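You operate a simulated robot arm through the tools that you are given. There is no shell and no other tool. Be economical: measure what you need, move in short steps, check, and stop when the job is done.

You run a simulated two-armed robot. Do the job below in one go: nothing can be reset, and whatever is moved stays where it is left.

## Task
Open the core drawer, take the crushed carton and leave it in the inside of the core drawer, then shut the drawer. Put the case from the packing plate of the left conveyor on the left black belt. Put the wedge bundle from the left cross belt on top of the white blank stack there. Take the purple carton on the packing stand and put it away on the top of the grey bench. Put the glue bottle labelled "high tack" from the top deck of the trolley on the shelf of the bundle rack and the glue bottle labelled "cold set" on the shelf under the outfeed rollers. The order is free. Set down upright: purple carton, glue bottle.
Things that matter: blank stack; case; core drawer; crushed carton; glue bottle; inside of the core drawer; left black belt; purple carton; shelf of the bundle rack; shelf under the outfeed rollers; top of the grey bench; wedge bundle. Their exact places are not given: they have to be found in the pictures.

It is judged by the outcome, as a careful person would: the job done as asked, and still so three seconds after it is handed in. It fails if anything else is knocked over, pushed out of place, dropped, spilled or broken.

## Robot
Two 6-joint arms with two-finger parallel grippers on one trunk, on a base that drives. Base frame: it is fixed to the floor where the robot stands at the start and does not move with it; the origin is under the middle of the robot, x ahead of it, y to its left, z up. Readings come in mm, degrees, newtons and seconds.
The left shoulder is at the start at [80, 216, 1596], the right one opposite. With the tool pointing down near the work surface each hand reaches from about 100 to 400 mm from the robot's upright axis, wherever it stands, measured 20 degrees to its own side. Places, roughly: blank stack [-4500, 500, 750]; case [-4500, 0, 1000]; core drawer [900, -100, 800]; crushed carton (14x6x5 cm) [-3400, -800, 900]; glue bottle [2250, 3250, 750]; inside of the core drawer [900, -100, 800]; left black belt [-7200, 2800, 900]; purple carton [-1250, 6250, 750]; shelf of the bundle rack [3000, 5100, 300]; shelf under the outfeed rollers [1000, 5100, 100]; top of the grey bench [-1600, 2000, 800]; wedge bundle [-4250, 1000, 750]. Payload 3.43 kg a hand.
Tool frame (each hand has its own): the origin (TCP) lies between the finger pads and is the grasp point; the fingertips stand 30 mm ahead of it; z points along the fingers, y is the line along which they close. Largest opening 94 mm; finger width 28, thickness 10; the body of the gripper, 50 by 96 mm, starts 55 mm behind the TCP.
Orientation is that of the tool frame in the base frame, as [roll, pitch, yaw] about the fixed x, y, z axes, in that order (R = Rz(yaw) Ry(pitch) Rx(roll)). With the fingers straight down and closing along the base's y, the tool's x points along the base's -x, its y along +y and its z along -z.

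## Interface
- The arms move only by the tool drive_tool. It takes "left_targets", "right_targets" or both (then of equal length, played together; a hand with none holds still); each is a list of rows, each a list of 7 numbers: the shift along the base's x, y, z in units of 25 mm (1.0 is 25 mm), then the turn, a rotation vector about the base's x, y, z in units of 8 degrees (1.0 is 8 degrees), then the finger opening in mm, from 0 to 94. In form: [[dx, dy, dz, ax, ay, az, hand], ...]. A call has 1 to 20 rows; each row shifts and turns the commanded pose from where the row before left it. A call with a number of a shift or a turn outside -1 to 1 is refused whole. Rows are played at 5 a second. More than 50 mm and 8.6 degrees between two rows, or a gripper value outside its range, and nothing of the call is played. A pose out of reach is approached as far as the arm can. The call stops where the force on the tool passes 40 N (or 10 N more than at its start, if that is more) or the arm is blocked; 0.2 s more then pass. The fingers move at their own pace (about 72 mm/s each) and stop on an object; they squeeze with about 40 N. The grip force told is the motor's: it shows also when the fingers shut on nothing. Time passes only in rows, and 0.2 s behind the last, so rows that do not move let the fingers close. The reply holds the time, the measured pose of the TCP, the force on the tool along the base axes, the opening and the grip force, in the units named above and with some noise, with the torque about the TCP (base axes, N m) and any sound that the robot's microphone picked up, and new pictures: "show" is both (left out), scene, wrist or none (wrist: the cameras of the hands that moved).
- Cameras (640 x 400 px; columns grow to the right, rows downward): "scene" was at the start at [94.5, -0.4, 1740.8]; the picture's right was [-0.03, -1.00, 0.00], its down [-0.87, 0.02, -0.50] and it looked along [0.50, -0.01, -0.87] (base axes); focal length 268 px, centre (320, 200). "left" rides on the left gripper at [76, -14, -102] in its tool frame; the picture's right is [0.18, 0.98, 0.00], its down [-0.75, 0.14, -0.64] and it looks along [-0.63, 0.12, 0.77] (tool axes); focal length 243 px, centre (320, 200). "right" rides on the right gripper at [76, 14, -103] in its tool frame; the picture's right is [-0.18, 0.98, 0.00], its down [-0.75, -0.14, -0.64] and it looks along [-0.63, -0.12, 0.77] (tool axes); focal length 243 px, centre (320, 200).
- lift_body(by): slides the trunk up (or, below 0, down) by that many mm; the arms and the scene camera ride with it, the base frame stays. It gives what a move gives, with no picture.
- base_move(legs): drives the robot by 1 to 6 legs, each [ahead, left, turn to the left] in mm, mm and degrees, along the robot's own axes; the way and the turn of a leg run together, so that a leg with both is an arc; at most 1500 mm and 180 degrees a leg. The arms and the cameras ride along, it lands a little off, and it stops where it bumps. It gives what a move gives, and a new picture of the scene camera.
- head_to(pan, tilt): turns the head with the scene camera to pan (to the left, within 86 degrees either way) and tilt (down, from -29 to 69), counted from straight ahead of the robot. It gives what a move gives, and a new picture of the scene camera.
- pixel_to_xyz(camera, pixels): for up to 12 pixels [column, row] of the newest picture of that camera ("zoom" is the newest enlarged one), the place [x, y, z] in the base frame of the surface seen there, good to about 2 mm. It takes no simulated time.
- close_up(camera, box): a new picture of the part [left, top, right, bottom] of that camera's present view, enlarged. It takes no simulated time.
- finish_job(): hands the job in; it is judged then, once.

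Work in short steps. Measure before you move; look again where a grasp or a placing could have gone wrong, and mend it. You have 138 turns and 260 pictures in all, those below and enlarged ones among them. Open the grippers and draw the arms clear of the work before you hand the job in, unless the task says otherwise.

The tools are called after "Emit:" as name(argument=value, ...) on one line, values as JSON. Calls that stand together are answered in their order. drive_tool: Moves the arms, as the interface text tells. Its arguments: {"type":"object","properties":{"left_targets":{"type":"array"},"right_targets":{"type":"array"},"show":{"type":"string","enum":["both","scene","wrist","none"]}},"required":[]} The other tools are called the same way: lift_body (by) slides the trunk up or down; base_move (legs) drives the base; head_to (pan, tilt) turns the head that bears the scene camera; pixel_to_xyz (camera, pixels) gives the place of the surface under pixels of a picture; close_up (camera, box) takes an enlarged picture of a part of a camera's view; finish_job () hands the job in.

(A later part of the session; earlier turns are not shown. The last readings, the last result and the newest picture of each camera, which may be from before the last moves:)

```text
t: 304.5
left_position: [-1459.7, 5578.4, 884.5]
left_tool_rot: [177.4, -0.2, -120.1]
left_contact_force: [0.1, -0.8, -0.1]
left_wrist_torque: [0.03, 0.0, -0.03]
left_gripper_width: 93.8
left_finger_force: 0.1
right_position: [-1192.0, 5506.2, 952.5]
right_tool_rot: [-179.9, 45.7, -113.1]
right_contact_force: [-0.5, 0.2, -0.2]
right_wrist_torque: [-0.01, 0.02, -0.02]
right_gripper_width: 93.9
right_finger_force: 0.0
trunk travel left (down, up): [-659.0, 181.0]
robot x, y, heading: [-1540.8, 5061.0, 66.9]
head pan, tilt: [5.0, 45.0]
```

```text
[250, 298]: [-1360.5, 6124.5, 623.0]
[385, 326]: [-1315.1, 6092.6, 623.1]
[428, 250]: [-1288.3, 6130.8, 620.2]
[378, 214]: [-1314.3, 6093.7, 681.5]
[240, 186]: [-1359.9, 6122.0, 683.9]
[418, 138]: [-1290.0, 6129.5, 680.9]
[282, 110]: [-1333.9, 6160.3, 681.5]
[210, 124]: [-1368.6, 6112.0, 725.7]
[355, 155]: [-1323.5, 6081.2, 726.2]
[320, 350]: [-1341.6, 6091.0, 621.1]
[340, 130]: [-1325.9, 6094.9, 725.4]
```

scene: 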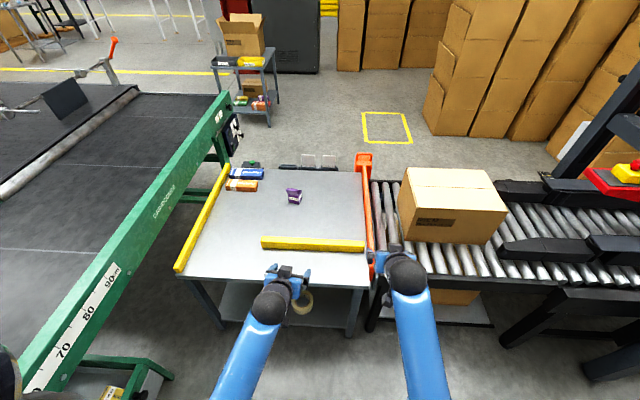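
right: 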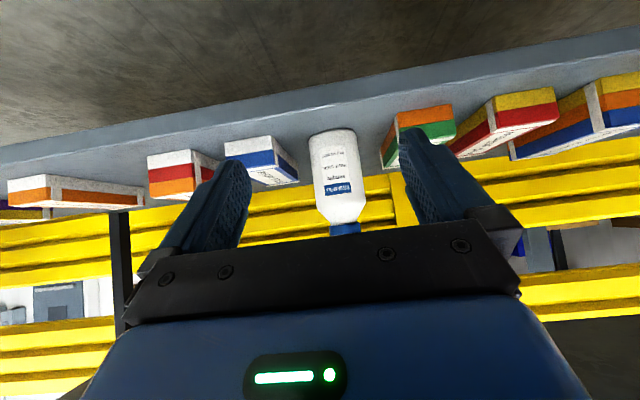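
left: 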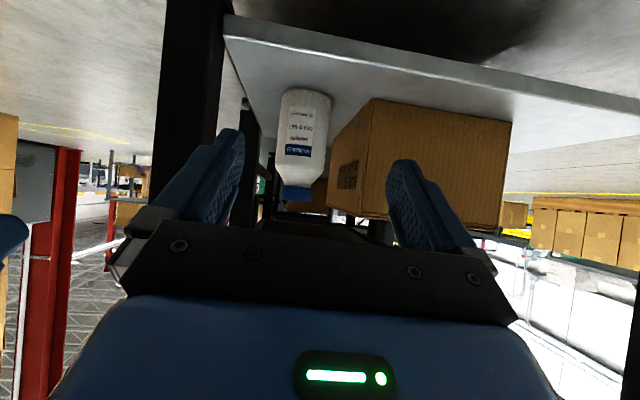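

Box corners give a centre of (-1324,6126), 54 mm wide along 146°, top 681, flap top 726. I drive in 295 mm, then raise/extend the left hand with yaw/roll trimmed while lifting the right one.

Emit:
base_move(legs=[[295, 40, 0]])

Emit:
drive_tool(left_targets=[[0.39, 0.92, 0.7, -0.16, -0.28, -0.46, 90], [0.39, 0.92, 0.7, 0, 0, 0, 90], [0.39, 0.92, 0.7, 0, 0, 0, 90], [0.39, 0.92, 0.7, 0, 0, 0, 90], [0.39, 0.92, 0.7, 0, 0, 0, 90], [0.39, 0.92, 0.7, 0, 0, 0, 90]], right_targets=[[-0.2, -0.45, 0.9, 0, 0, 0, 94], [-0.2, -0.45, 0.9, 0, 0, 0, 94], [-0.2, -0.45, 0.9, 0, 0, 0, 94], [-0.2, -0.45, 0.9, 0, 0, 0, 94], [-0.2, -0.45, 0.9, 0, 0, 0, 94], [-0.2, -0.45, 0.9, 0, 0, 0, 94]], show="scene")

```text
t: 306.5
left_position: [-1380.8, 5866.0, 885.1]
left_tool_rot: [177.4, 0.1, -120.2]
left_contact_force: [0.6, 0.6, 0.8]
left_wrist_torque: [0.02, -0.03, 0.01]
left_gripper_width: 93.7
left_finger_force: 0.0
right_position: [-1112.2, 5793.5, 954.5]
right_tool_rot: [-179.9, 45.8, -113.1]
right_contact_force: [0.0, -0.4, -0.7]
right_wrist_torque: [-0.04, 0.0, 0.01]
right_gripper_width: 94.0
right_finger_force: 0.1
trunk travel left (down, up): [-659.0, 181.0]
robot x, y, heading: [-1461.9, 5346.3, 66.9]
head pan, tilt: [5.0, 45.0]
```

scene: 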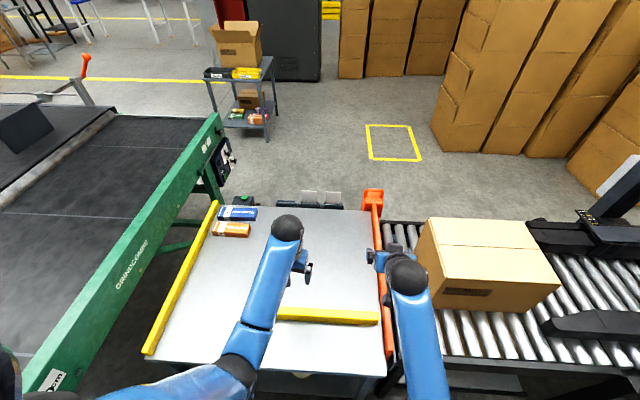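

```text
t: 307.9
left_position: [-1318.6, 6010.7, 981.4]
left_tool_rot: [179.9, 0.1, -123.7]
left_contact_force: [-0.4, -0.2, -0.2]
left_wrist_torque: [-0.02, 0.02, 0.05]
left_gripper_width: 89.8
left_finger_force: 0.1
left hand out of reach, approached as far as the arm can: row 1, 2
right_position: [-1142.7, 5728.2, 1088.4]
right_tool_rot: [-179.9, 45.7, -113.1]
right_contact_force: [0.4, -0.5, 0.4]
right_wrist_torque: [0.01, 0.03, 0.0]
right_gripper_width: 93.9
right_finger_force: 0.0
trunk travel left (down, up): [-659.0, 181.0]
robot x, y, heading: [-1463.2, 5344.2, 66.4]
head pan, tilt: [5.0, 45.0]
```

scene: 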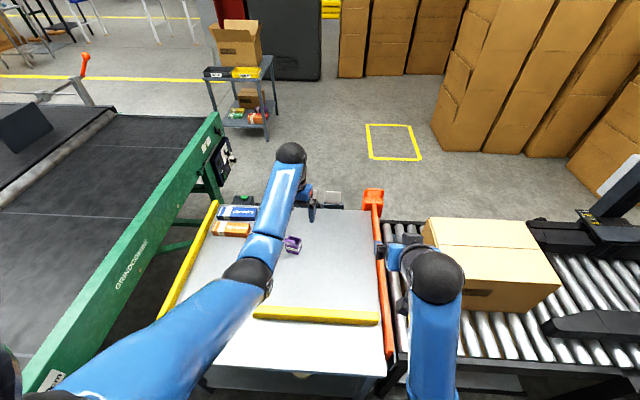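

Lower the trunk 200 mm and extend over the carton, then view from the wrist.

Emit:
lift_body(by=-195)

Emit:
drive_tool(left_targets=[[-0.02, 0.96, 0, 0, 0, 0, 90], [-0.02, 0.96, 0, 0, 0, 0, 90], [-0.02, 0.96, 0, 0, 0, 0, 90], [-0.02, 0.96, 0, 0, 0, 0, 90], [-0.02, 0.96, 0, 0, 0, 0, 90]], show="both")

```text
t: 310.1
left_position: [-1319.0, 6009.8, 789.5]
left_tool_rot: [-179.9, 0.1, -123.8]
left_contact_force: [0.4, -0.2, 0.5]
left_wrist_torque: [0.04, -0.01, 0.0]
left_gripper_width: 89.9
left_finger_force: 0.0
right_position: [-1141.8, 5727.9, 894.6]
right_tool_rot: [-179.9, 45.8, -113.1]
right_contact_force: [-0.3, 0.6, -0.4]
right_wrist_torque: [0.04, 0.0, -0.02]
right_gripper_width: 93.9
right_finger_force: 0.0
trunk travel left (down, up): [-464.0, 376.0]
robot x, y, heading: [-1467.3, 5347.9, 67.0]
head pan, tilt: [5.0, 45.0]
```

```text
t: 311.3
left_position: [-1331.6, 6109.1, 792.2]
left_tool_rot: [180.0, 0.3, -123.9]
left_contact_force: [-0.7, 0.4, 0.4]
left_wrist_torque: [0.03, 0.0, -0.01]
left_gripper_width: 90.0
left_finger_force: 0.1
left hand out of reach, approached as far as the arm can: row 5
right_position: [-1144.1, 5728.3, 893.1]
right_tool_rot: [-179.7, 45.8, -113.1]
right_contact_force: [0.5, 0.1, 0.3]
right_wrist_torque: [0.02, -0.02, 0.0]
right_gripper_width: 94.1
right_finger_force: 0.0
trunk travel left (down, up): [-464.0, 376.0]
robot x, y, heading: [-1460.9, 5348.9, 67.1]
head pan, tilt: [5.0, 45.0]
```

scene: 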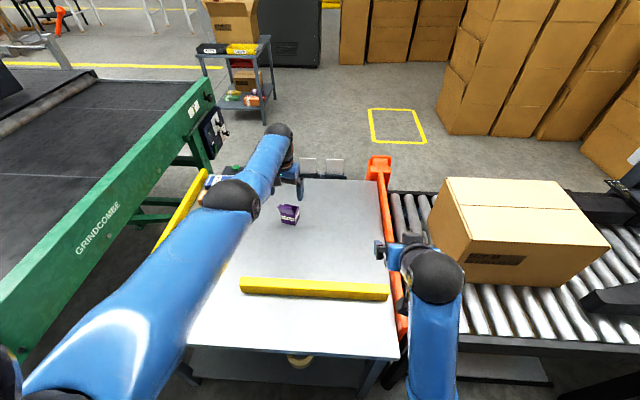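
left: 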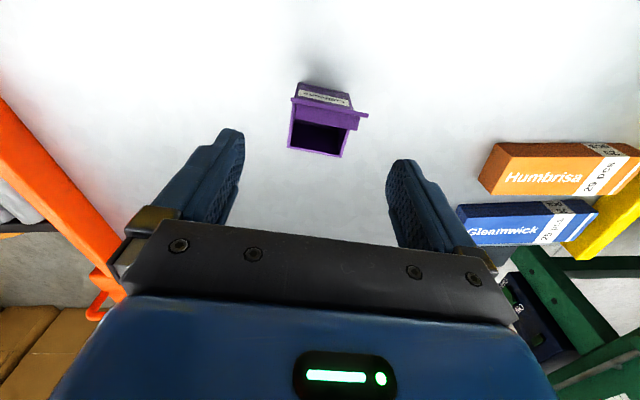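

The arm is 24 mm short at this height. I lower the trunk 60 mm and let the arm rise by the same while going forward, which gives the reach.

Emit:
lift_body(by=-60)

Emit:
drive_tool(left_targets=[[0.05, 0.1, 0.9, 0, 0, 0, 90], [0.1, 0.3, 0.9, 0, 0, 0, 90], [0.13, 0.3, 0.4, 0, 0, 0, 90], [0.14, 0.2, 0, 0, 0, 0, 90]], show="wrist")

```text
t: 312.3
left_position: [-1330.4, 6107.2, 731.6]
left_tool_rot: [-180.0, 0.1, -123.9]
left_contact_force: [-0.2, 0.1, -1.5]
left_wrist_torque: [-0.01, 0.01, 0.01]
left_gripper_width: 89.7
left_finger_force: 0.0
right_position: [-1142.4, 5727.5, 833.9]
right_tool_rot: [-180.0, 45.7, -113.0]
right_contact_force: [0.2, 0.4, 0.6]
right_wrist_torque: [0.0, 0.02, -0.04]
right_gripper_width: 93.9
right_finger_force: 0.0
trunk travel left (down, up): [-404.0, 436.0]
robot x, y, heading: [-1462.2, 5348.2, 67.0]
head pan, tilt: [5.0, 45.0]
```

```text
t: 313.3
left_position: [-1327.3, 6116.0, 787.7]
left_tool_rot: [-180.0, 0.1, -123.9]
left_contact_force: [0.2, -0.7, 1.0]
left_wrist_torque: [0.03, 0.01, -0.04]
left_gripper_width: 90.4
left_finger_force: 0.0
left hand out of reach, approached as far as the arm can: row 2, 3, 4
right_position: [-1142.2, 5727.2, 833.8]
right_tool_rot: [-179.8, 45.9, -113.1]
right_contact_force: [1.1, -0.2, -0.1]
right_wrist_torque: [0.01, 0.0, 0.0]
right_gripper_width: 94.0
right_finger_force: 0.0
trunk travel left (down, up): [-404.0, 436.0]
robot x, y, heading: [-1460.0, 5354.2, 66.8]
head pan, tilt: [5.0, 45.0]
```

left: 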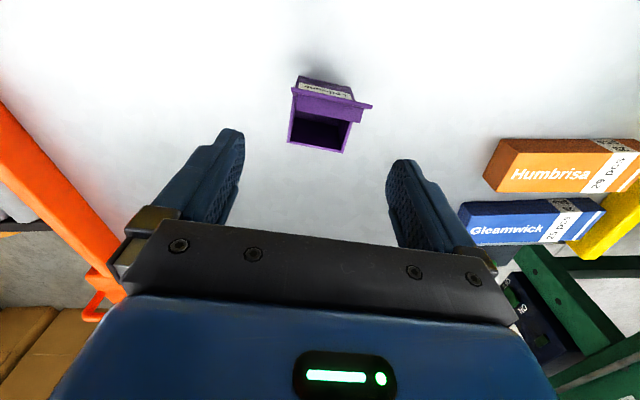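

Only 16 mm short; I move the base ahead by that, then lower with the trunk 116 mm and check.

Emit:
base_move(legs=[[17, 0, 0]])

Emit:
lift_body(by=-70)

Emit:
close_up(camera="left", box=[0, 0, 640, 400])

```text
t: 314.0
left_position: [-1321.1, 6129.6, 790.2]
left_tool_rot: [179.9, 0.2, -123.7]
left_contact_force: [-0.5, 0.0, -0.3]
left_wrist_torque: [0.0, 0.02, 0.01]
left_gripper_width: 89.9
left_finger_force: 0.0
right_position: [-1135.8, 5742.1, 834.8]
right_tool_rot: [-179.9, 45.9, -113.1]
right_contact_force: [-0.2, -0.6, 0.8]
right_wrist_torque: [0.04, -0.01, 0.01]
right_gripper_width: 93.9
right_finger_force: 0.1
trunk travel left (down, up): [-404.0, 436.0]
robot x, y, heading: [-1456.1, 5362.4, 66.7]
head pan, tilt: [5.0, 45.0]
```

scene: 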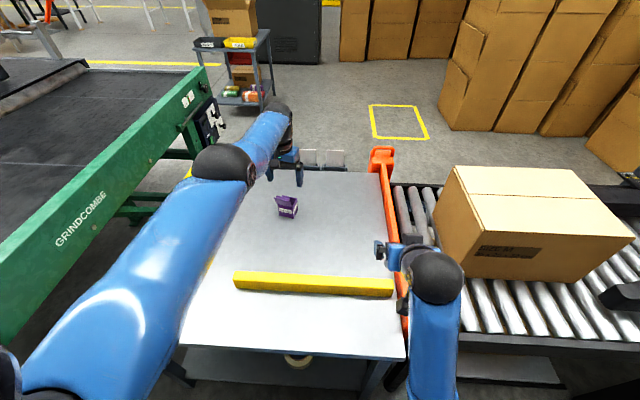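

```text
t: 315.1
left_position: [-1319.6, 6129.3, 718.3]
left_tool_rot: [-179.9, 0.2, -123.7]
left_contact_force: [0.3, 0.0, -0.4]
left_wrist_torque: [-0.01, 0.01, -0.03]
left_gripper_width: 90.0
left_finger_force: 0.1
right_position: [-1137.3, 5744.1, 763.3]
right_tool_rot: [-179.8, 45.9, -113.1]
right_contact_force: [-0.6, 0.5, 0.5]
right_wrist_torque: [0.03, 0.02, -0.03]
right_gripper_width: 94.2
right_finger_force: 0.0
trunk travel left (down, up): [-334.0, 506.0]
robot x, y, heading: [-1454.0, 5364.8, 66.8]
head pan, tilt: [5.0, 45.0]
```

```text
1.00 times, centred on (320, 200) of left (not enlarged: the box is as wide or as high as the picture)
```

zoom: 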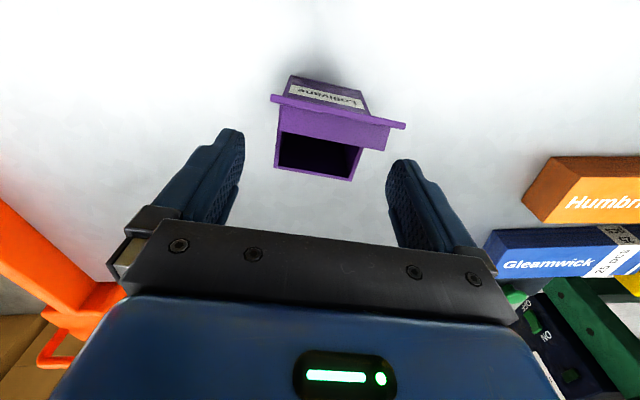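

The box is centred between the fingers. I raise the right hand clear of the orange bar, lower 46 mm more with the trunk, then grip.

Emit:
drive_tool(right_targets=[[-0.25, -0.6, 0.9, 0, 0, 0, 94], [-0.25, -0.6, 0.9, 0, 0, 0, 94], [-0.25, -0.6, 0.9, 0, 0, 0, 94]], show="none")

Emit:
lift_body(by=-46)

Emit:
drive_tool(left_targets=[[0, 0, 0, 0, 0, 0, 60], [0, 0, 0, 0, 0, 0, 40], [0, 0, 0, 0, 0, 0, 40], [0, 0, 0, 0, 0, 0, 40]], show="wrist")

```text
t: 315.9
left_position: [-1319.5, 6130.6, 717.8]
left_tool_rot: [179.9, 0.0, -123.8]
left_contact_force: [-0.1, 0.7, -0.5]
left_wrist_torque: [-0.01, 0.01, 0.06]
left_gripper_width: 90.1
left_finger_force: 0.0
right_position: [-1149.2, 5750.7, 801.4]
right_tool_rot: [-179.9, 45.8, -113.1]
right_contact_force: [0.1, -0.1, -0.1]
right_wrist_torque: [-0.03, -0.01, -0.03]
right_gripper_width: 93.9
right_finger_force: 0.1
right hand out of reach, approached as far as the arm can: row 1, 2, 3
trunk travel left (down, up): [-334.0, 506.0]
robot x, y, heading: [-1458.1, 5366.4, 66.9]
head pan, tilt: [5.0, 45.0]
```

```text
t: 316.8
left_position: [-1320.0, 6130.4, 672.1]
left_tool_rot: [179.9, 0.1, -123.6]
left_contact_force: [0.1, -0.2, 0.1]
left_wrist_torque: [-0.01, 0.01, 0.02]
left_gripper_width: 90.1
left_finger_force: 0.0
right_position: [-1148.4, 5752.0, 755.8]
right_tool_rot: [-179.9, 45.9, -113.1]
right_contact_force: [0.2, -0.4, 0.2]
right_wrist_torque: [0.01, -0.02, 0.02]
right_gripper_width: 93.8
right_finger_force: 0.2
trunk travel left (down, up): [-288.0, 552.0]
robot x, y, heading: [-1456.8, 5361.5, 67.0]
head pan, tilt: [5.0, 45.0]
```

```text
t: 317.8
left_position: [-1321.5, 6131.7, 672.2]
left_tool_rot: [-179.9, 0.1, -123.8]
left_contact_force: [0.3, -0.9, 0.0]
left_wrist_torque: [0.0, -0.03, -0.03]
left_gripper_width: 59.0
left_finger_force: 39.8
right_position: [-1147.9, 5750.2, 754.9]
right_tool_rot: [-179.9, 45.8, -113.1]
right_contact_force: [0.5, 0.0, -0.8]
right_wrist_torque: [0.02, 0.02, 0.01]
right_gripper_width: 94.0
right_finger_force: 0.0
trunk travel left (down, up): [-288.0, 552.0]
robot x, y, heading: [-1454.3, 5367.1, 66.9]
head pan, tilt: [5.0, 45.0]
```

left: 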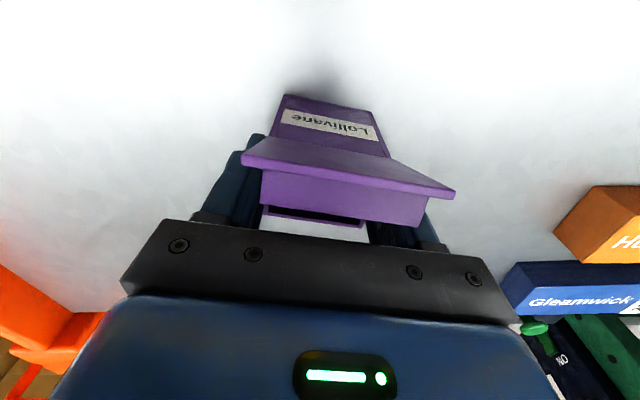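

The carton is held (59 mm). I lift with the trunk, back off, and turn toward the grey bench to look.

Emit:
lift_body(by=330)

Emit:
base_move(legs=[[-600, 0, 0], [0, 0, -157]])

Emit:
head_to(pan=0, tilt=20)

```text
t: 321.1
left_position: [-1320.7, 6129.3, 1001.7]
left_tool_rot: [-180.0, 0.1, -123.7]
left_contact_force: [-0.2, 0.4, 0.4]
left_wrist_torque: [-0.03, 0.0, 0.0]
left_gripper_width: 58.8
left_finger_force: 39.8
right_position: [-1148.6, 5750.5, 1085.9]
right_tool_rot: [-179.9, 45.9, -113.2]
right_contact_force: [0.2, -0.1, -0.6]
right_wrist_torque: [0.02, 0.05, 0.02]
right_gripper_width: 93.9
right_finger_force: 0.0
trunk travel left (down, up): [-618.0, 222.0]
robot x, y, heading: [-1456.8, 5364.1, 67.1]
head pan, tilt: [5.0, 45.0]
```

```text
t: 330.9
left_position: [-1518.1, 4052.6, 1002.5]
left_tool_rot: [-179.9, 0.1, 79.2]
left_contact_force: [-0.3, -0.2, -0.2]
left_wrist_torque: [0.02, 0.02, 0.02]
left_gripper_width: 58.9
left_finger_force: 39.8
right_position: [-1824.3, 4334.4, 1085.5]
right_tool_rot: [-179.8, 45.8, 89.9]
right_contact_force: [-0.1, 1.4, -0.4]
right_wrist_torque: [-0.04, -0.03, -0.02]
right_gripper_width: 94.3
right_finger_force: 0.1
trunk travel left (down, up): [-618.0, 222.0]
robot x, y, heading: [-1690.8, 4811.6, -90.3]
head pan, tilt: [5.0, 45.0]
```

scene: 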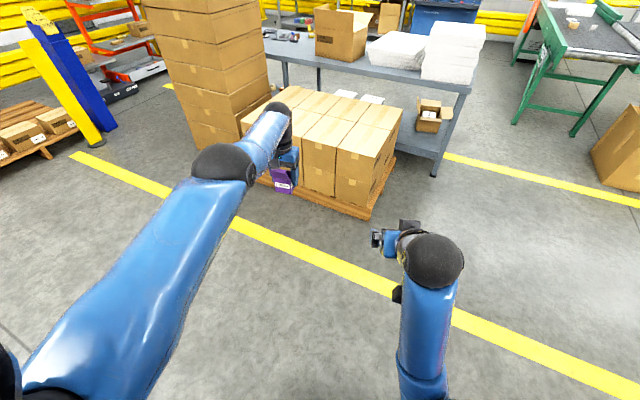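

```text
t: 331.8
left_position: [-1518.8, 4052.4, 1001.6]
left_tool_rot: [179.9, 0.1, 79.2]
left_contact_force: [0.2, -0.1, 0.0]
left_wrist_torque: [0.01, 0.03, -0.02]
left_gripper_width: 58.8
left_finger_force: 40.2
right_position: [-1824.1, 4333.7, 1085.6]
right_tool_rot: [-179.9, 45.7, 89.9]
right_contact_force: [0.1, -0.5, 1.0]
right_wrist_torque: [-0.02, 0.02, -0.01]
right_gripper_width: 94.3
right_finger_force: 0.1
trunk travel left (down, up): [-618.0, 222.0]
robot x, y, heading: [-1689.9, 4811.7, -90.3]
head pan, tilt: [0.0, 20.0]
```

scene: 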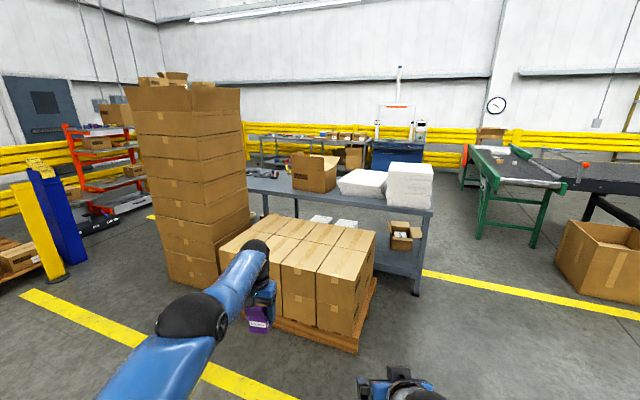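

The bench is behind a pallet from this side; I go round its west end between bench and green table, to its south side.

Emit:
base_move(legs=[[0, 0, -37], [1200, 0, 0], [1200, 0, 0], [0, 0, 37], [1400, 0, 0], [0, 0, 130]])

```text
t: 359.2
left_position: [-2683.8, 2128.6, 1001.9]
left_tool_rot: [179.9, 0.1, -145.8]
left_contact_force: [0.0, 0.2, 0.4]
left_wrist_torque: [-0.01, -0.02, -0.02]
left_gripper_width: 58.9
left_finger_force: 40.0
right_position: [-2666.9, 1713.6, 1085.0]
right_tool_rot: [-179.8, 45.8, -135.3]
right_contact_force: [-0.5, 0.2, 0.2]
right_wrist_torque: [0.01, 0.0, 0.0]
right_gripper_width: 94.0
right_finger_force: 0.1
trunk travel left (down, up): [-618.0, 222.0]
robot x, y, heading: [-3093.6, 1474.9, 44.8]
head pan, tilt: [0.0, 20.0]
```

scene: 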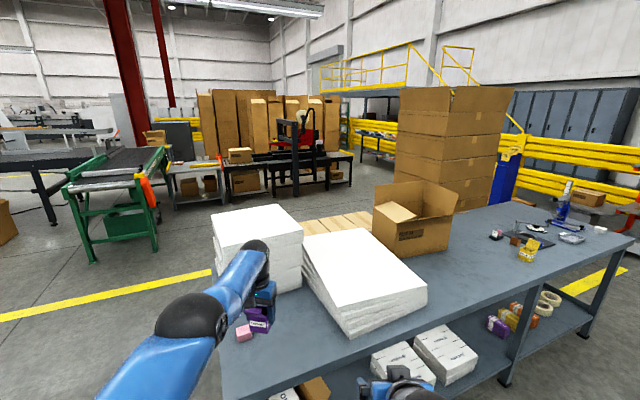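

The bench top is free around (470,275). I measure it and the front edge.

Emit:
pixel_to_xyz(camera="scene", pixels=[[470, 275], [450, 300], [500, 250], [590, 265], [225, 370], [425, 300], [445, 235], [520, 258], [450, 325], [540, 280], [600, 240]])

```text
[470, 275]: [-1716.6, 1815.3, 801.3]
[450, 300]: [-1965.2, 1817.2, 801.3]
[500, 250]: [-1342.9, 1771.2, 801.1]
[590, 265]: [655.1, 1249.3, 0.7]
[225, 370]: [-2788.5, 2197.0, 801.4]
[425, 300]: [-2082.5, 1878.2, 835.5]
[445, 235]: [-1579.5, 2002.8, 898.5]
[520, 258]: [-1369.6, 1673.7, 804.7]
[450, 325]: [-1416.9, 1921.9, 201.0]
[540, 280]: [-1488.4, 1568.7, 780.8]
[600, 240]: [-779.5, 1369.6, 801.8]
```

Bench top z is 801, front edge along -21.5°. I raise the trunk, then drive along the bench to stand before (-1717,1815), heading 68.5.

Emit:
lift_body(by=150)

Emit:
base_move(legs=[[0, -600, 0], [0, 0, 23.7], [311, -780, 0]])

Emit:
head_to(pan=10, tilt=45)

```text
t: 361.0
left_position: [-2683.4, 2129.2, 1152.2]
left_tool_rot: [180.0, 0.1, -145.8]
left_contact_force: [-0.3, 0.3, -0.2]
left_wrist_torque: [0.0, 0.03, 0.03]
left_gripper_width: 59.0
left_finger_force: 39.5
right_position: [-2666.8, 1713.6, 1235.7]
right_tool_rot: [-179.9, 45.7, -135.2]
right_contact_force: [0.0, 0.0, 1.1]
right_wrist_torque: [0.0, -0.05, -0.01]
right_gripper_width: 94.1
right_finger_force: 0.0
trunk travel left (down, up): [-768.0, 72.0]
robot x, y, heading: [-3096.1, 1469.5, 44.7]
head pan, tilt: [0.0, 20.0]
```

```text
t: 369.7
left_position: [-1724.6, 1829.0, 1151.3]
left_tool_rot: [-180.0, 0.1, -121.2]
left_contact_force: [0.1, -0.2, -0.9]
left_wrist_torque: [-0.02, -0.02, -0.01]
left_gripper_width: 59.0
left_finger_force: 40.5
right_position: [-1535.0, 1459.2, 1235.5]
right_tool_rot: [-179.9, 45.8, -110.4]
right_contact_force: [-0.3, 0.4, 0.2]
right_wrist_torque: [-0.01, -0.04, -0.01]
right_gripper_width: 94.0
right_finger_force: 0.1
trunk travel left (down, up): [-768.0, 72.0]
robot x, y, heading: [-1824.1, 1061.0, 69.3]
head pan, tilt: [0.0, 20.0]
```

scene: 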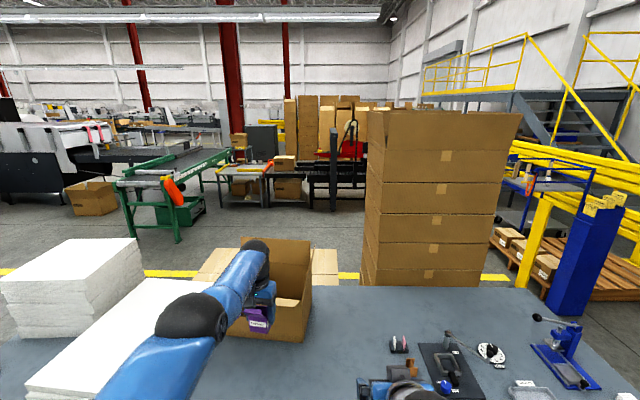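

```text
t: 370.6
left_position: [-1723.6, 1830.8, 1151.4]
left_tool_rot: [180.0, 0.1, -121.2]
left_contact_force: [-0.1, 0.3, -0.1]
left_wrist_torque: [0.0, 0.0, -0.02]
left_gripper_width: 58.8
left_finger_force: 40.1
right_position: [-1534.5, 1458.6, 1235.5]
right_tool_rot: [-179.9, 45.7, -110.6]
right_contact_force: [0.0, 0.2, 0.7]
right_wrist_torque: [-0.02, -0.02, -0.01]
right_gripper_width: 93.8
right_finger_force: 0.0
trunk travel left (down, up): [-768.0, 72.0]
robot x, y, heading: [-1825.2, 1057.5, 69.5]
head pan, tilt: [10.0, 45.0]
```

scene: 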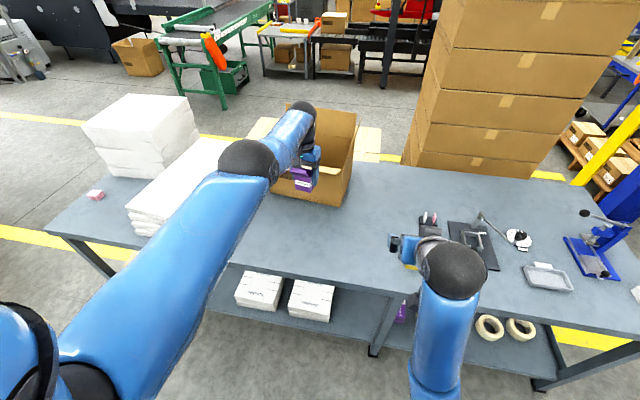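

The carton hangs over the bench before the open box. I measure the box's front bottom edge and the bench surface around the drop point.

Emit:
pixel_to_xyz(camera="scene", pixels=[[330, 206], [276, 196], [300, 200], [310, 230], [270, 235], [340, 240], [230, 240], [145, 232], [400, 250], [200, 240]])

```text
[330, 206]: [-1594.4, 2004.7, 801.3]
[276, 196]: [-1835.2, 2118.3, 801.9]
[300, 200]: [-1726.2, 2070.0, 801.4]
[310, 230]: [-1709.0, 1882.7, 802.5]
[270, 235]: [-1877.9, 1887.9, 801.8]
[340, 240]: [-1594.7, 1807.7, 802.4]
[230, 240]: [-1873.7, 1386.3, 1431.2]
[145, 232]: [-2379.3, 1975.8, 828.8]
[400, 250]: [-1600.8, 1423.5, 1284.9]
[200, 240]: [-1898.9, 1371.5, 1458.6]
```

Clear all around. I lower with the trunk 290 mm, then the last bit with the arm until contact.

Emit:
lift_body(by=-290)

Emit:
drive_tool(left_targets=[[0, 0, -0.25, 0, 0, 0, 40], [0, 0, -0.15, 0, 0, 0, 40], [0, 0, 0, 0, 0, 0, 40]], show="wrist")

```text
t: 373.5
left_position: [-1722.1, 1830.5, 862.3]
left_tool_rot: [179.9, 0.2, -121.2]
left_contact_force: [0.2, 0.0, 0.4]
left_wrist_torque: [0.01, -0.02, -0.01]
left_gripper_width: 58.9
left_finger_force: 40.1
right_position: [-1534.3, 1458.4, 945.3]
right_tool_rot: [-179.9, 45.8, -110.6]
right_contact_force: [0.1, 0.3, -1.0]
right_wrist_torque: [0.05, 0.01, -0.01]
right_gripper_width: 94.1
right_finger_force: 0.1
trunk travel left (down, up): [-478.0, 362.0]
robot x, y, heading: [-1824.7, 1061.9, 69.4]
head pan, tilt: [10.0, 45.0]
```

```text
t: 374.3
left_position: [-1722.9, 1829.8, 853.0]
left_tool_rot: [179.9, 0.2, -121.2]
left_contact_force: [-0.3, 0.0, 2.5]
left_wrist_torque: [-0.01, -0.01, 0.0]
left_gripper_width: 59.1
left_finger_force: 40.4
right_position: [-1534.2, 1459.2, 946.5]
right_tool_rot: [-179.9, 45.8, -110.5]
right_contact_force: [-0.4, -0.2, -1.2]
right_wrist_torque: [-0.01, 0.04, 0.01]
right_gripper_width: 93.9
right_finger_force: 0.0
trunk travel left (down, up): [-478.0, 362.0]
robot x, y, heading: [-1821.0, 1060.2, 69.5]
head pan, tilt: [10.0, 45.0]
```

left: 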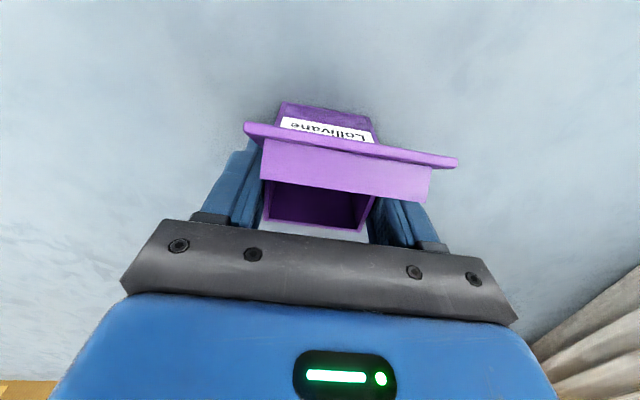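

Contact at 853 (2.5 N). I open the fingers and raise straight up with the trunk.

Emit:
drive_tool(left_targets=[[0, 0, 0, 0, 0, 0, 75], [0, 0, 0, 0, 0, 0, 90], [0, 0, 0, 0, 0, 0, 90]], show="none")

Emit:
lift_body(by=250)

Emit:
base_move(legs=[[-300, 0, 0], [0, 0, 90]])

Emit:
close_up(camera="left", box=[0, 0, 640, 400])

```text
t: 375.1
left_position: [-1723.5, 1829.5, 850.3]
left_tool_rot: [179.9, 0.0, -121.1]
left_contact_force: [-0.2, -1.1, -0.2]
left_wrist_torque: [-0.01, 0.04, -0.01]
left_gripper_width: 90.0
left_finger_force: 0.1
right_position: [-1534.1, 1458.4, 945.9]
right_tool_rot: [-180.0, 45.7, -110.6]
right_contact_force: [0.0, 0.0, -0.6]
right_wrist_torque: [-0.01, 0.0, 0.0]
right_gripper_width: 94.1
right_finger_force: 0.1
trunk travel left (down, up): [-478.0, 362.0]
robot x, y, heading: [-1820.9, 1059.2, 69.5]
head pan, tilt: [10.0, 45.0]
```

```text
t: 377.7
left_position: [-1724.2, 1829.0, 1102.2]
left_tool_rot: [179.8, 0.0, -121.1]
left_contact_force: [0.1, -0.2, -0.3]
left_wrist_torque: [0.0, -0.01, 0.01]
left_gripper_width: 90.0
left_finger_force: 0.1
right_position: [-1535.0, 1458.9, 1195.4]
right_tool_rot: [-180.0, 45.7, -110.6]
right_contact_force: [-0.1, -0.1, 0.2]
right_wrist_torque: [0.01, 0.0, 0.0]
right_gripper_width: 94.2
right_finger_force: 0.0
trunk travel left (down, up): [-728.0, 112.0]
robot x, y, heading: [-1822.4, 1056.0, 69.5]
head pan, tilt: [10.0, 45.0]
```

```text
t: 383.6
left_position: [-2702.0, 869.1, 1101.7]
left_tool_rot: [179.9, 0.1, -30.7]
left_contact_force: [0.1, 0.1, 0.5]
left_wrist_torque: [-0.01, -0.01, 0.0]
left_gripper_width: 90.1
left_finger_force: 0.0
right_position: [-2333.0, 1061.5, 1195.8]
right_tool_rot: [-179.8, 45.8, -20.1]
right_contact_force: [0.2, -0.4, 0.1]
right_wrist_torque: [0.01, -0.01, 0.01]
right_gripper_width: 94.1
right_finger_force: 0.0
trunk travel left (down, up): [-728.0, 112.0]
robot x, y, heading: [-1930.9, 775.6, 159.9]
head pan, tilt: [10.0, 45.0]
```

scene: 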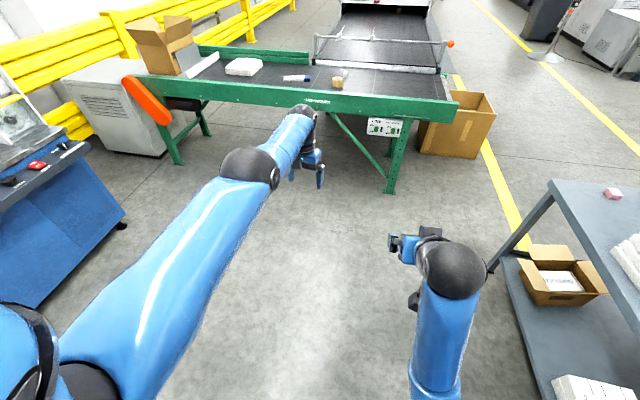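

```text
1.00 times, centred on (320, 200) of left (not enlarged: the box is as wide or as high as the picture)
```

zoom: 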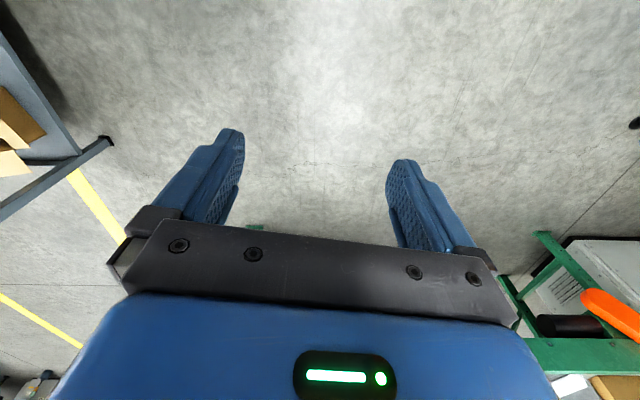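

The hand left cleanly. Ahead is the left cross belt: blank stack (243,67), case (160,45), and a small item at (338,82). I enlarge and measure.

Emit:
close_up(camera="scene", box=[110, 0, 370, 130])

Emit:
pixel_to_xyz(camera="scene", pixels=[[338, 82], [337, 90], [225, 70], [262, 70], [243, 62], [250, 76], [297, 78], [165, 75], [195, 65], [145, 100], [400, 110], [180, 20]])

```text
2.46 times, centred on (240, 65) of scene
```

zoom: 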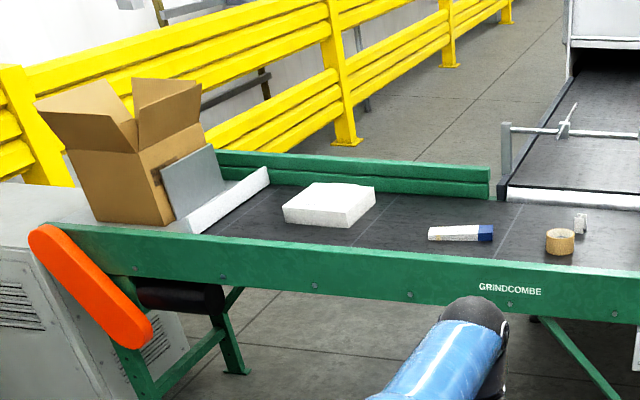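

```text
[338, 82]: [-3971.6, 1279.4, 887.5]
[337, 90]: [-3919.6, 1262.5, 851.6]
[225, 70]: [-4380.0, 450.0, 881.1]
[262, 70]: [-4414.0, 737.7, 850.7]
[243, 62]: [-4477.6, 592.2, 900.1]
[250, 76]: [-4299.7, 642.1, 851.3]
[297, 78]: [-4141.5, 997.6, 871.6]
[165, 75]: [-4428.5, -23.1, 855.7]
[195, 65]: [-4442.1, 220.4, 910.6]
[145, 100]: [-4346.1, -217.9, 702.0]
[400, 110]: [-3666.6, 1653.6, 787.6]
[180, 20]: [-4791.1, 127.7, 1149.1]
```

I enlarge the candidates near (297,78) and (338,82).

Emit:
close_up(camera="scene", box=[270, 60, 360, 110])

Emit:
pixel_to_xyz(camera="zoom", pixels=[[95, 105], [210, 105], [215, 120], [95, 123], [160, 112], [450, 140], [485, 150], [540, 90]])

```text
7.11 times, centred on (315, 85) of scene
```

zoom: 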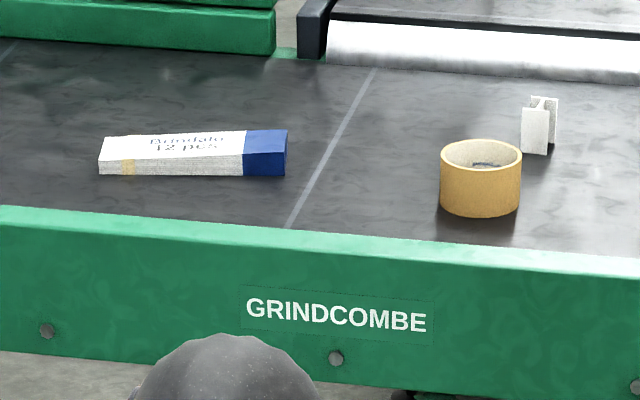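

```text
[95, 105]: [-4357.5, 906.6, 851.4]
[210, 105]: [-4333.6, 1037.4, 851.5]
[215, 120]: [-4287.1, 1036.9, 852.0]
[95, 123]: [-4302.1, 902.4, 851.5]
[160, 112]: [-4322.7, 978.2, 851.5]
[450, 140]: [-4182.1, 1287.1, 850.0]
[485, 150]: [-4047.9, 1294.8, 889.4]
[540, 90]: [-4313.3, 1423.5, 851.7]
```

The blue-white “Brindale 12 pcs” piece is the wedge bundle, lying along the table. I turn the left tool -79° (to close across it), draw it in, and drive to about 400 mm from the table edge.

Emit:
drive_tool(left_targets=[[0.51, -0.187, 0, 0, 0, -0.99, 90], [0.51, -0.187, 0, 0, 0, -0.99, 90], [0.51, -0.187, 0, 0, 0, -0.99, 90], [0.51, -0.187, 0, 0, 0, -0.99, 90], [0.51, -0.187, 0, 0, 0, -0.99, 90], [0.51, -0.187, 0, 0, 0, -0.99, 90], [0.51, -0.187, 0, 0, 0, -0.99, 90], [0.51, -0.187, 0, 0, 0, -0.99, 90], [0.51, -0.187, 0, 0, 0, -0.99, 90], [0.51, -0.187, 0, 0, 0, -0.99, 90]], show="none")

Emit:
base_move(legs=[[1000, 190, 0], [530, 186, 0]])

Emit:
close_up(camera="left", box=[0, 0, 640, 400])

```text
t: 385.8
left_position: [-2693.1, 875.2, 1082.2]
left_tool_rot: [-179.9, 0.1, -110.0]
left_contact_force: [0.3, -0.2, -0.4]
left_wrist_torque: [-0.01, 0.0, -0.02]
left_gripper_width: 90.1
left_finger_force: 0.1
left hand out of reach, approached as far as the arm can: row 1, 2, 3, 4, 5, 6, 7, 8, 9, 10
right_position: [-2333.5, 1061.3, 1194.7]
right_tool_rot: [-180.0, 45.8, -20.0]
right_contact_force: [-0.2, 0.1, 1.0]
right_wrist_torque: [0.01, 0.0, 0.03]
right_gripper_width: 94.2
right_finger_force: 0.0
trunk travel left (down, up): [-728.0, 112.0]
robot x, y, heading: [-1931.0, 773.2, 160.0]
head pan, tilt: [10.0, 45.0]
```

```text
t: 393.9
left_position: [-4260.2, 1046.5, 1083.2]
left_tool_rot: [-180.0, 0.1, -110.0]
left_contact_force: [-0.3, 0.7, -1.0]
left_wrist_torque: [-0.04, 0.02, -0.03]
left_gripper_width: 89.7
left_finger_force: 0.0
right_position: [-3900.3, 1232.4, 1196.4]
right_tool_rot: [-179.9, 45.8, -20.2]
right_contact_force: [-0.5, 0.0, -0.3]
right_wrist_torque: [0.01, -0.02, -0.02]
right_gripper_width: 94.2
right_finger_force: 0.1
trunk travel left (down, up): [-728.0, 112.0]
robot x, y, heading: [-3499.6, 945.6, 159.8]
head pan, tilt: [10.0, 45.0]
```

scene: 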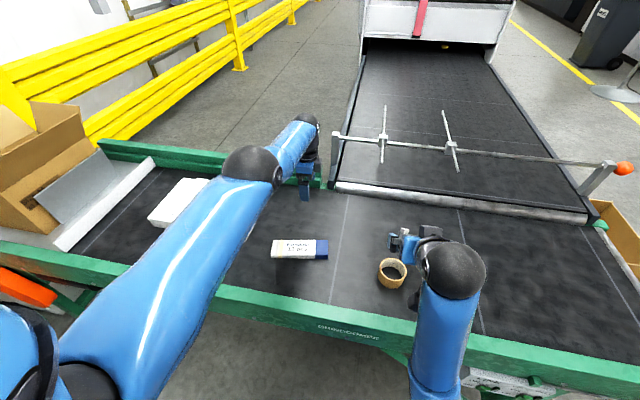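

```text
1.00 times, centred on (320, 200) of left (not enlarged: the box is as wide or as high as the picture)
```

zoom: 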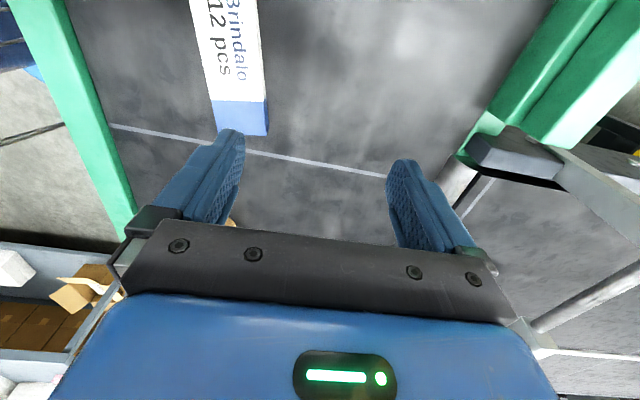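

The wedge bundle is seen at scene (300,249). I measure its corners from the scene camera and the stack too.

Emit:
close_up(camera="scene", box=[130, 165, 340, 275])

Emit:
pixel_to_xyz(camera="zoom", pixels=[[430, 235], [427, 278], [590, 232], [600, 265], [600, 282], [430, 262], [520, 250], [155, 45], [60, 150], [230, 45], [150, 195], [130, 110]])

```text
3.05 times, centred on (235, 220) of scene
```

zoom: 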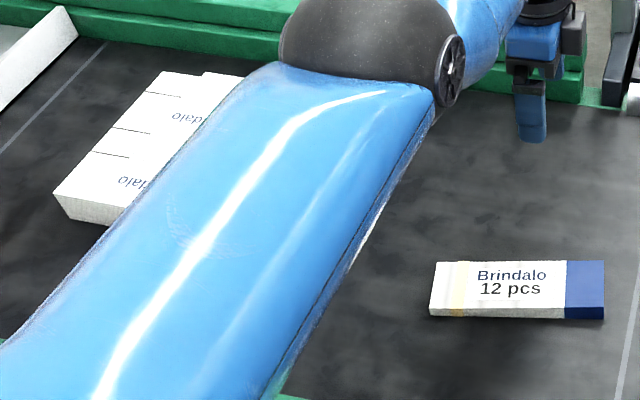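

```text
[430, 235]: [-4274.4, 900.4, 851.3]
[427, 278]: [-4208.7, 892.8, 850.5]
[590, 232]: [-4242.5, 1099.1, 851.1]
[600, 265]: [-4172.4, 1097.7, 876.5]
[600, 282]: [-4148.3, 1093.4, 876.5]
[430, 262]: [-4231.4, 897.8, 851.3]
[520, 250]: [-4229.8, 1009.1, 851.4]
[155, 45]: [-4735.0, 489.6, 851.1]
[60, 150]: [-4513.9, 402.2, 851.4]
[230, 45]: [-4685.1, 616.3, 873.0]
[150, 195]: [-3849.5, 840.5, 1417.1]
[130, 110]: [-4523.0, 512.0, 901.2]
```

I measure the wedge's top corners exactly.

Emit:
pixel_to_xyz(camera="zoom", pixels=[[440, 266], [598, 265], [599, 303], [438, 302], [520, 285], [570, 285], [460, 285], [430, 314], [602, 317]])

```text
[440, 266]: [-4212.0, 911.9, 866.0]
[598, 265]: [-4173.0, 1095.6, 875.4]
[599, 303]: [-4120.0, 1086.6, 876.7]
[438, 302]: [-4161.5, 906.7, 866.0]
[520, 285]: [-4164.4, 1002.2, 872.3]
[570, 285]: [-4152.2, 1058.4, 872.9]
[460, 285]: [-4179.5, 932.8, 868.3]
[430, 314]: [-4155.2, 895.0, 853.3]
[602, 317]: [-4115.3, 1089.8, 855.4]
```

Wedge centre (-4166,1003), axis 78°, tops 866–876 on a belt at 851. I back the base 103 mm, trim yaw +8°, and lower the trunk to just above it.

Emit:
base_move(legs=[[-103, 6, 0]])

Emit:
drive_tool(left_targets=[[0, 0, 0, 0, 0, 1, 94], [0, 0, 0, 0, 0, 0, 94]], show="none")

Emit:
lift_body(by=-140)

Emit:
close_up(camera="left", box=[0, 0, 640, 400])

```text
t: 395.1
left_position: [-4172.7, 1008.8, 1077.1]
left_tool_rot: [-179.5, 0.2, -110.1]
left_contact_force: [-1.2, 0.6, -1.0]
left_wrist_torque: [-0.02, -0.04, 0.0]
left_gripper_width: 90.1
left_finger_force: 0.0
right_position: [-3813.0, 1195.8, 1192.3]
right_tool_rot: [-180.0, 45.4, -20.3]
right_contact_force: [-0.5, 1.0, -0.4]
right_wrist_torque: [-0.01, -0.01, 0.02]
right_gripper_width: 94.0
right_finger_force: 0.1
trunk travel left (down, up): [-728.0, 112.0]
robot x, y, heading: [-3409.2, 907.3, 159.9]
head pan, tilt: [10.0, 45.0]
```

scene: 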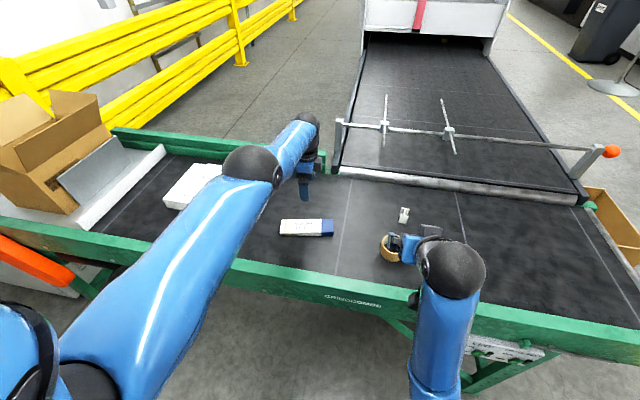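

```text
t: 395.7
left_position: [-4172.8, 1008.3, 1080.0]
left_tool_rot: [-179.7, 0.1, -102.0]
left_contact_force: [-0.7, -0.4, -0.5]
left_wrist_torque: [0.01, -0.04, 0.02]
left_gripper_width: 94.0
left_finger_force: 0.1
right_position: [-3812.0, 1194.2, 1194.6]
right_tool_rot: [-179.9, 45.5, -20.3]
right_contact_force: [0.0, 0.7, -0.1]
right_wrist_torque: [0.02, -0.01, 0.0]
right_gripper_width: 93.9
right_finger_force: 0.1
trunk travel left (down, up): [-728.0, 112.0]
robot x, y, heading: [-3406.5, 906.6, 159.7]
head pan, tilt: [10.0, 45.0]
```

```text
t: 397.3
left_position: [-4169.0, 1007.5, 942.2]
left_tool_rot: [-179.9, 0.2, -102.0]
left_contact_force: [-0.2, -0.2, -0.8]
left_wrist_torque: [0.0, -0.06, 0.02]
left_gripper_width: 94.1
left_finger_force: 0.0
right_position: [-3807.1, 1192.5, 1056.4]
right_tool_rot: [-179.9, 45.8, -20.2]
right_contact_force: [0.2, 0.2, 0.3]
right_wrist_torque: [0.01, 0.0, -0.01]
right_gripper_width: 94.1
right_finger_force: 0.1
trunk travel left (down, up): [-588.0, 252.0]
robot x, y, heading: [-3409.2, 901.2, 159.6]
head pan, tilt: [10.0, 45.0]
```

```text
1.00 times, centred on (320, 200) of left (not enlarged: the box is as wide or as high as the picture)
```

zoom: 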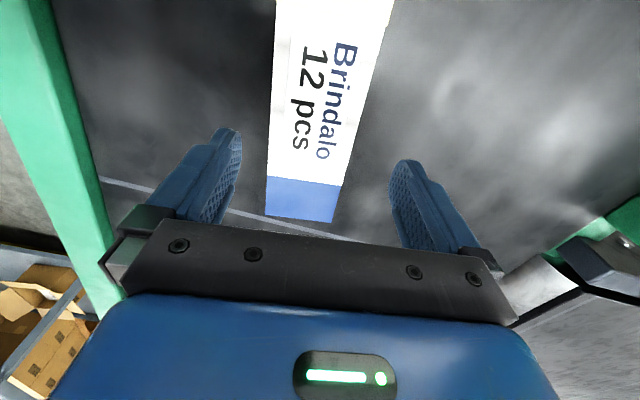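

Aligned. I lower 59 mm, close on the bundle and lift it.

Emit:
lift_body(by=-59)

Emit:
drive_tool(left_targets=[[0.08, -0.1, 0, 0, 0, 0, 70], [0, 0, 0, 0, 0, 0, 30], [0, 0, 0, 0, 0, 0, 30], [0, 0, 0, 0, 0, 0, 30]], show="none")

Emit:
lift_body(by=120)

Emit:
close_up(camera="left", box=[0, 0, 640, 400])

Emit:
close_up(camera="scene", box=[80, 90, 340, 270])

```text
t: 398.3
left_position: [-4168.0, 1007.2, 884.2]
left_tool_rot: [-179.9, 0.2, -102.0]
left_contact_force: [0.5, -1.0, -0.1]
left_wrist_torque: [0.03, -0.01, 0.02]
left_gripper_width: 93.9
left_finger_force: 0.0
right_position: [-3806.9, 1191.3, 996.1]
right_tool_rot: [-179.8, 45.8, -20.3]
right_contact_force: [0.7, 0.3, 1.2]
right_wrist_torque: [0.04, -0.03, 0.01]
right_gripper_width: 94.1
right_finger_force: 0.1
trunk travel left (down, up): [-529.0, 311.0]
robot x, y, heading: [-3405.5, 905.7, 159.8]
head pan, tilt: [10.0, 45.0]
```

```text
t: 399.3
left_position: [-4168.4, 1007.2, 884.1]
left_tool_rot: [-179.8, 0.1, -102.0]
left_contact_force: [0.9, -0.6, 0.5]
left_wrist_torque: [-0.04, -0.08, -0.04]
left_gripper_width: 64.5
left_finger_force: 39.6
left hand out of reach, approached as far as the arm can: row 1
right_position: [-3807.0, 1191.8, 997.3]
right_tool_rot: [-179.9, 45.7, -20.3]
right_contact_force: [-0.9, -1.2, 0.2]
right_wrist_torque: [0.01, 0.0, 0.01]
right_gripper_width: 94.0
right_finger_force: 0.0
trunk travel left (down, up): [-529.0, 311.0]
robot x, y, heading: [-3406.4, 907.7, 159.8]
head pan, tilt: [10.0, 45.0]
```

```text
t: 400.8
left_position: [-4168.4, 1008.0, 1002.7]
left_tool_rot: [-179.9, 0.2, -102.1]
left_contact_force: [0.1, 0.3, -1.2]
left_wrist_torque: [-0.01, 0.02, -0.01]
left_gripper_width: 64.5
left_finger_force: 40.4
right_position: [-3807.1, 1192.4, 1114.3]
right_tool_rot: [-179.8, 45.7, -20.1]
right_contact_force: [0.1, -0.4, -0.3]
right_wrist_torque: [-0.04, 0.0, 0.01]
right_gripper_width: 94.2
right_finger_force: 0.0
trunk travel left (down, up): [-649.0, 191.0]
robot x, y, heading: [-3408.0, 904.4, 159.5]
head pan, tilt: [10.0, 45.0]
```

```text
1.00 times, centred on (320, 200) of left (not enlarged: the box is as wide or as high as the picture)
```

zoom: 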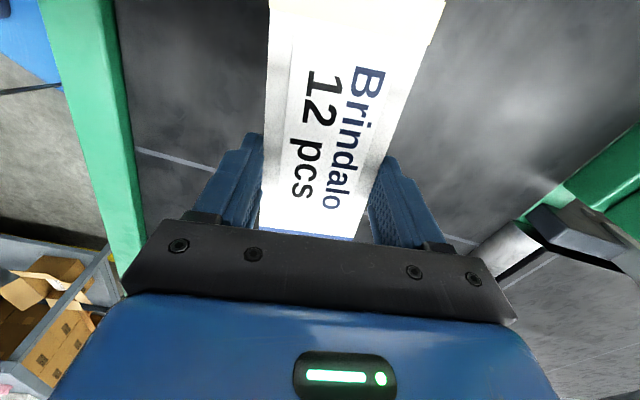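

```text
2.22 times, centred on (210, 180) of scene
```

zoom: 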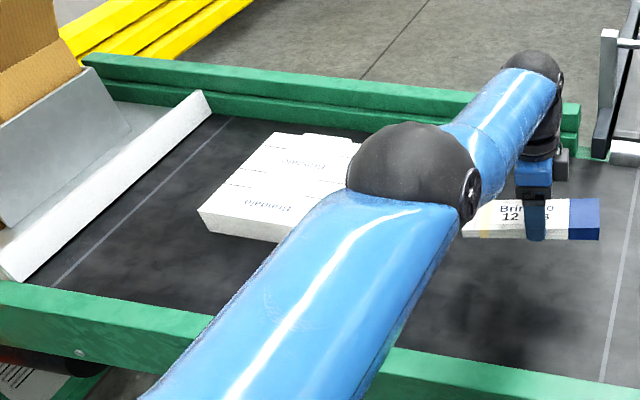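

The bundle is held. I measure the blank stack's visible top corners.

Emit:
pixel_to_xyz(camera="zoom", pixels=[[277, 138], [204, 210], [300, 140], [340, 150], [270, 175], [290, 215], [275, 240], [255, 190], [325, 175], [201, 230]])

```text
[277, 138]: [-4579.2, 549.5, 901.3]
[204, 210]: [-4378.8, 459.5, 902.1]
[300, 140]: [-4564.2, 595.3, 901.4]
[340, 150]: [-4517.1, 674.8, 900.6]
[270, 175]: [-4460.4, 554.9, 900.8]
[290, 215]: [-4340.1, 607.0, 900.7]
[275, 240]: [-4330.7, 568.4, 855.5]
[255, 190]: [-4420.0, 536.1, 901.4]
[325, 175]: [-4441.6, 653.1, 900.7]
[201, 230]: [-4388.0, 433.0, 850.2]
```

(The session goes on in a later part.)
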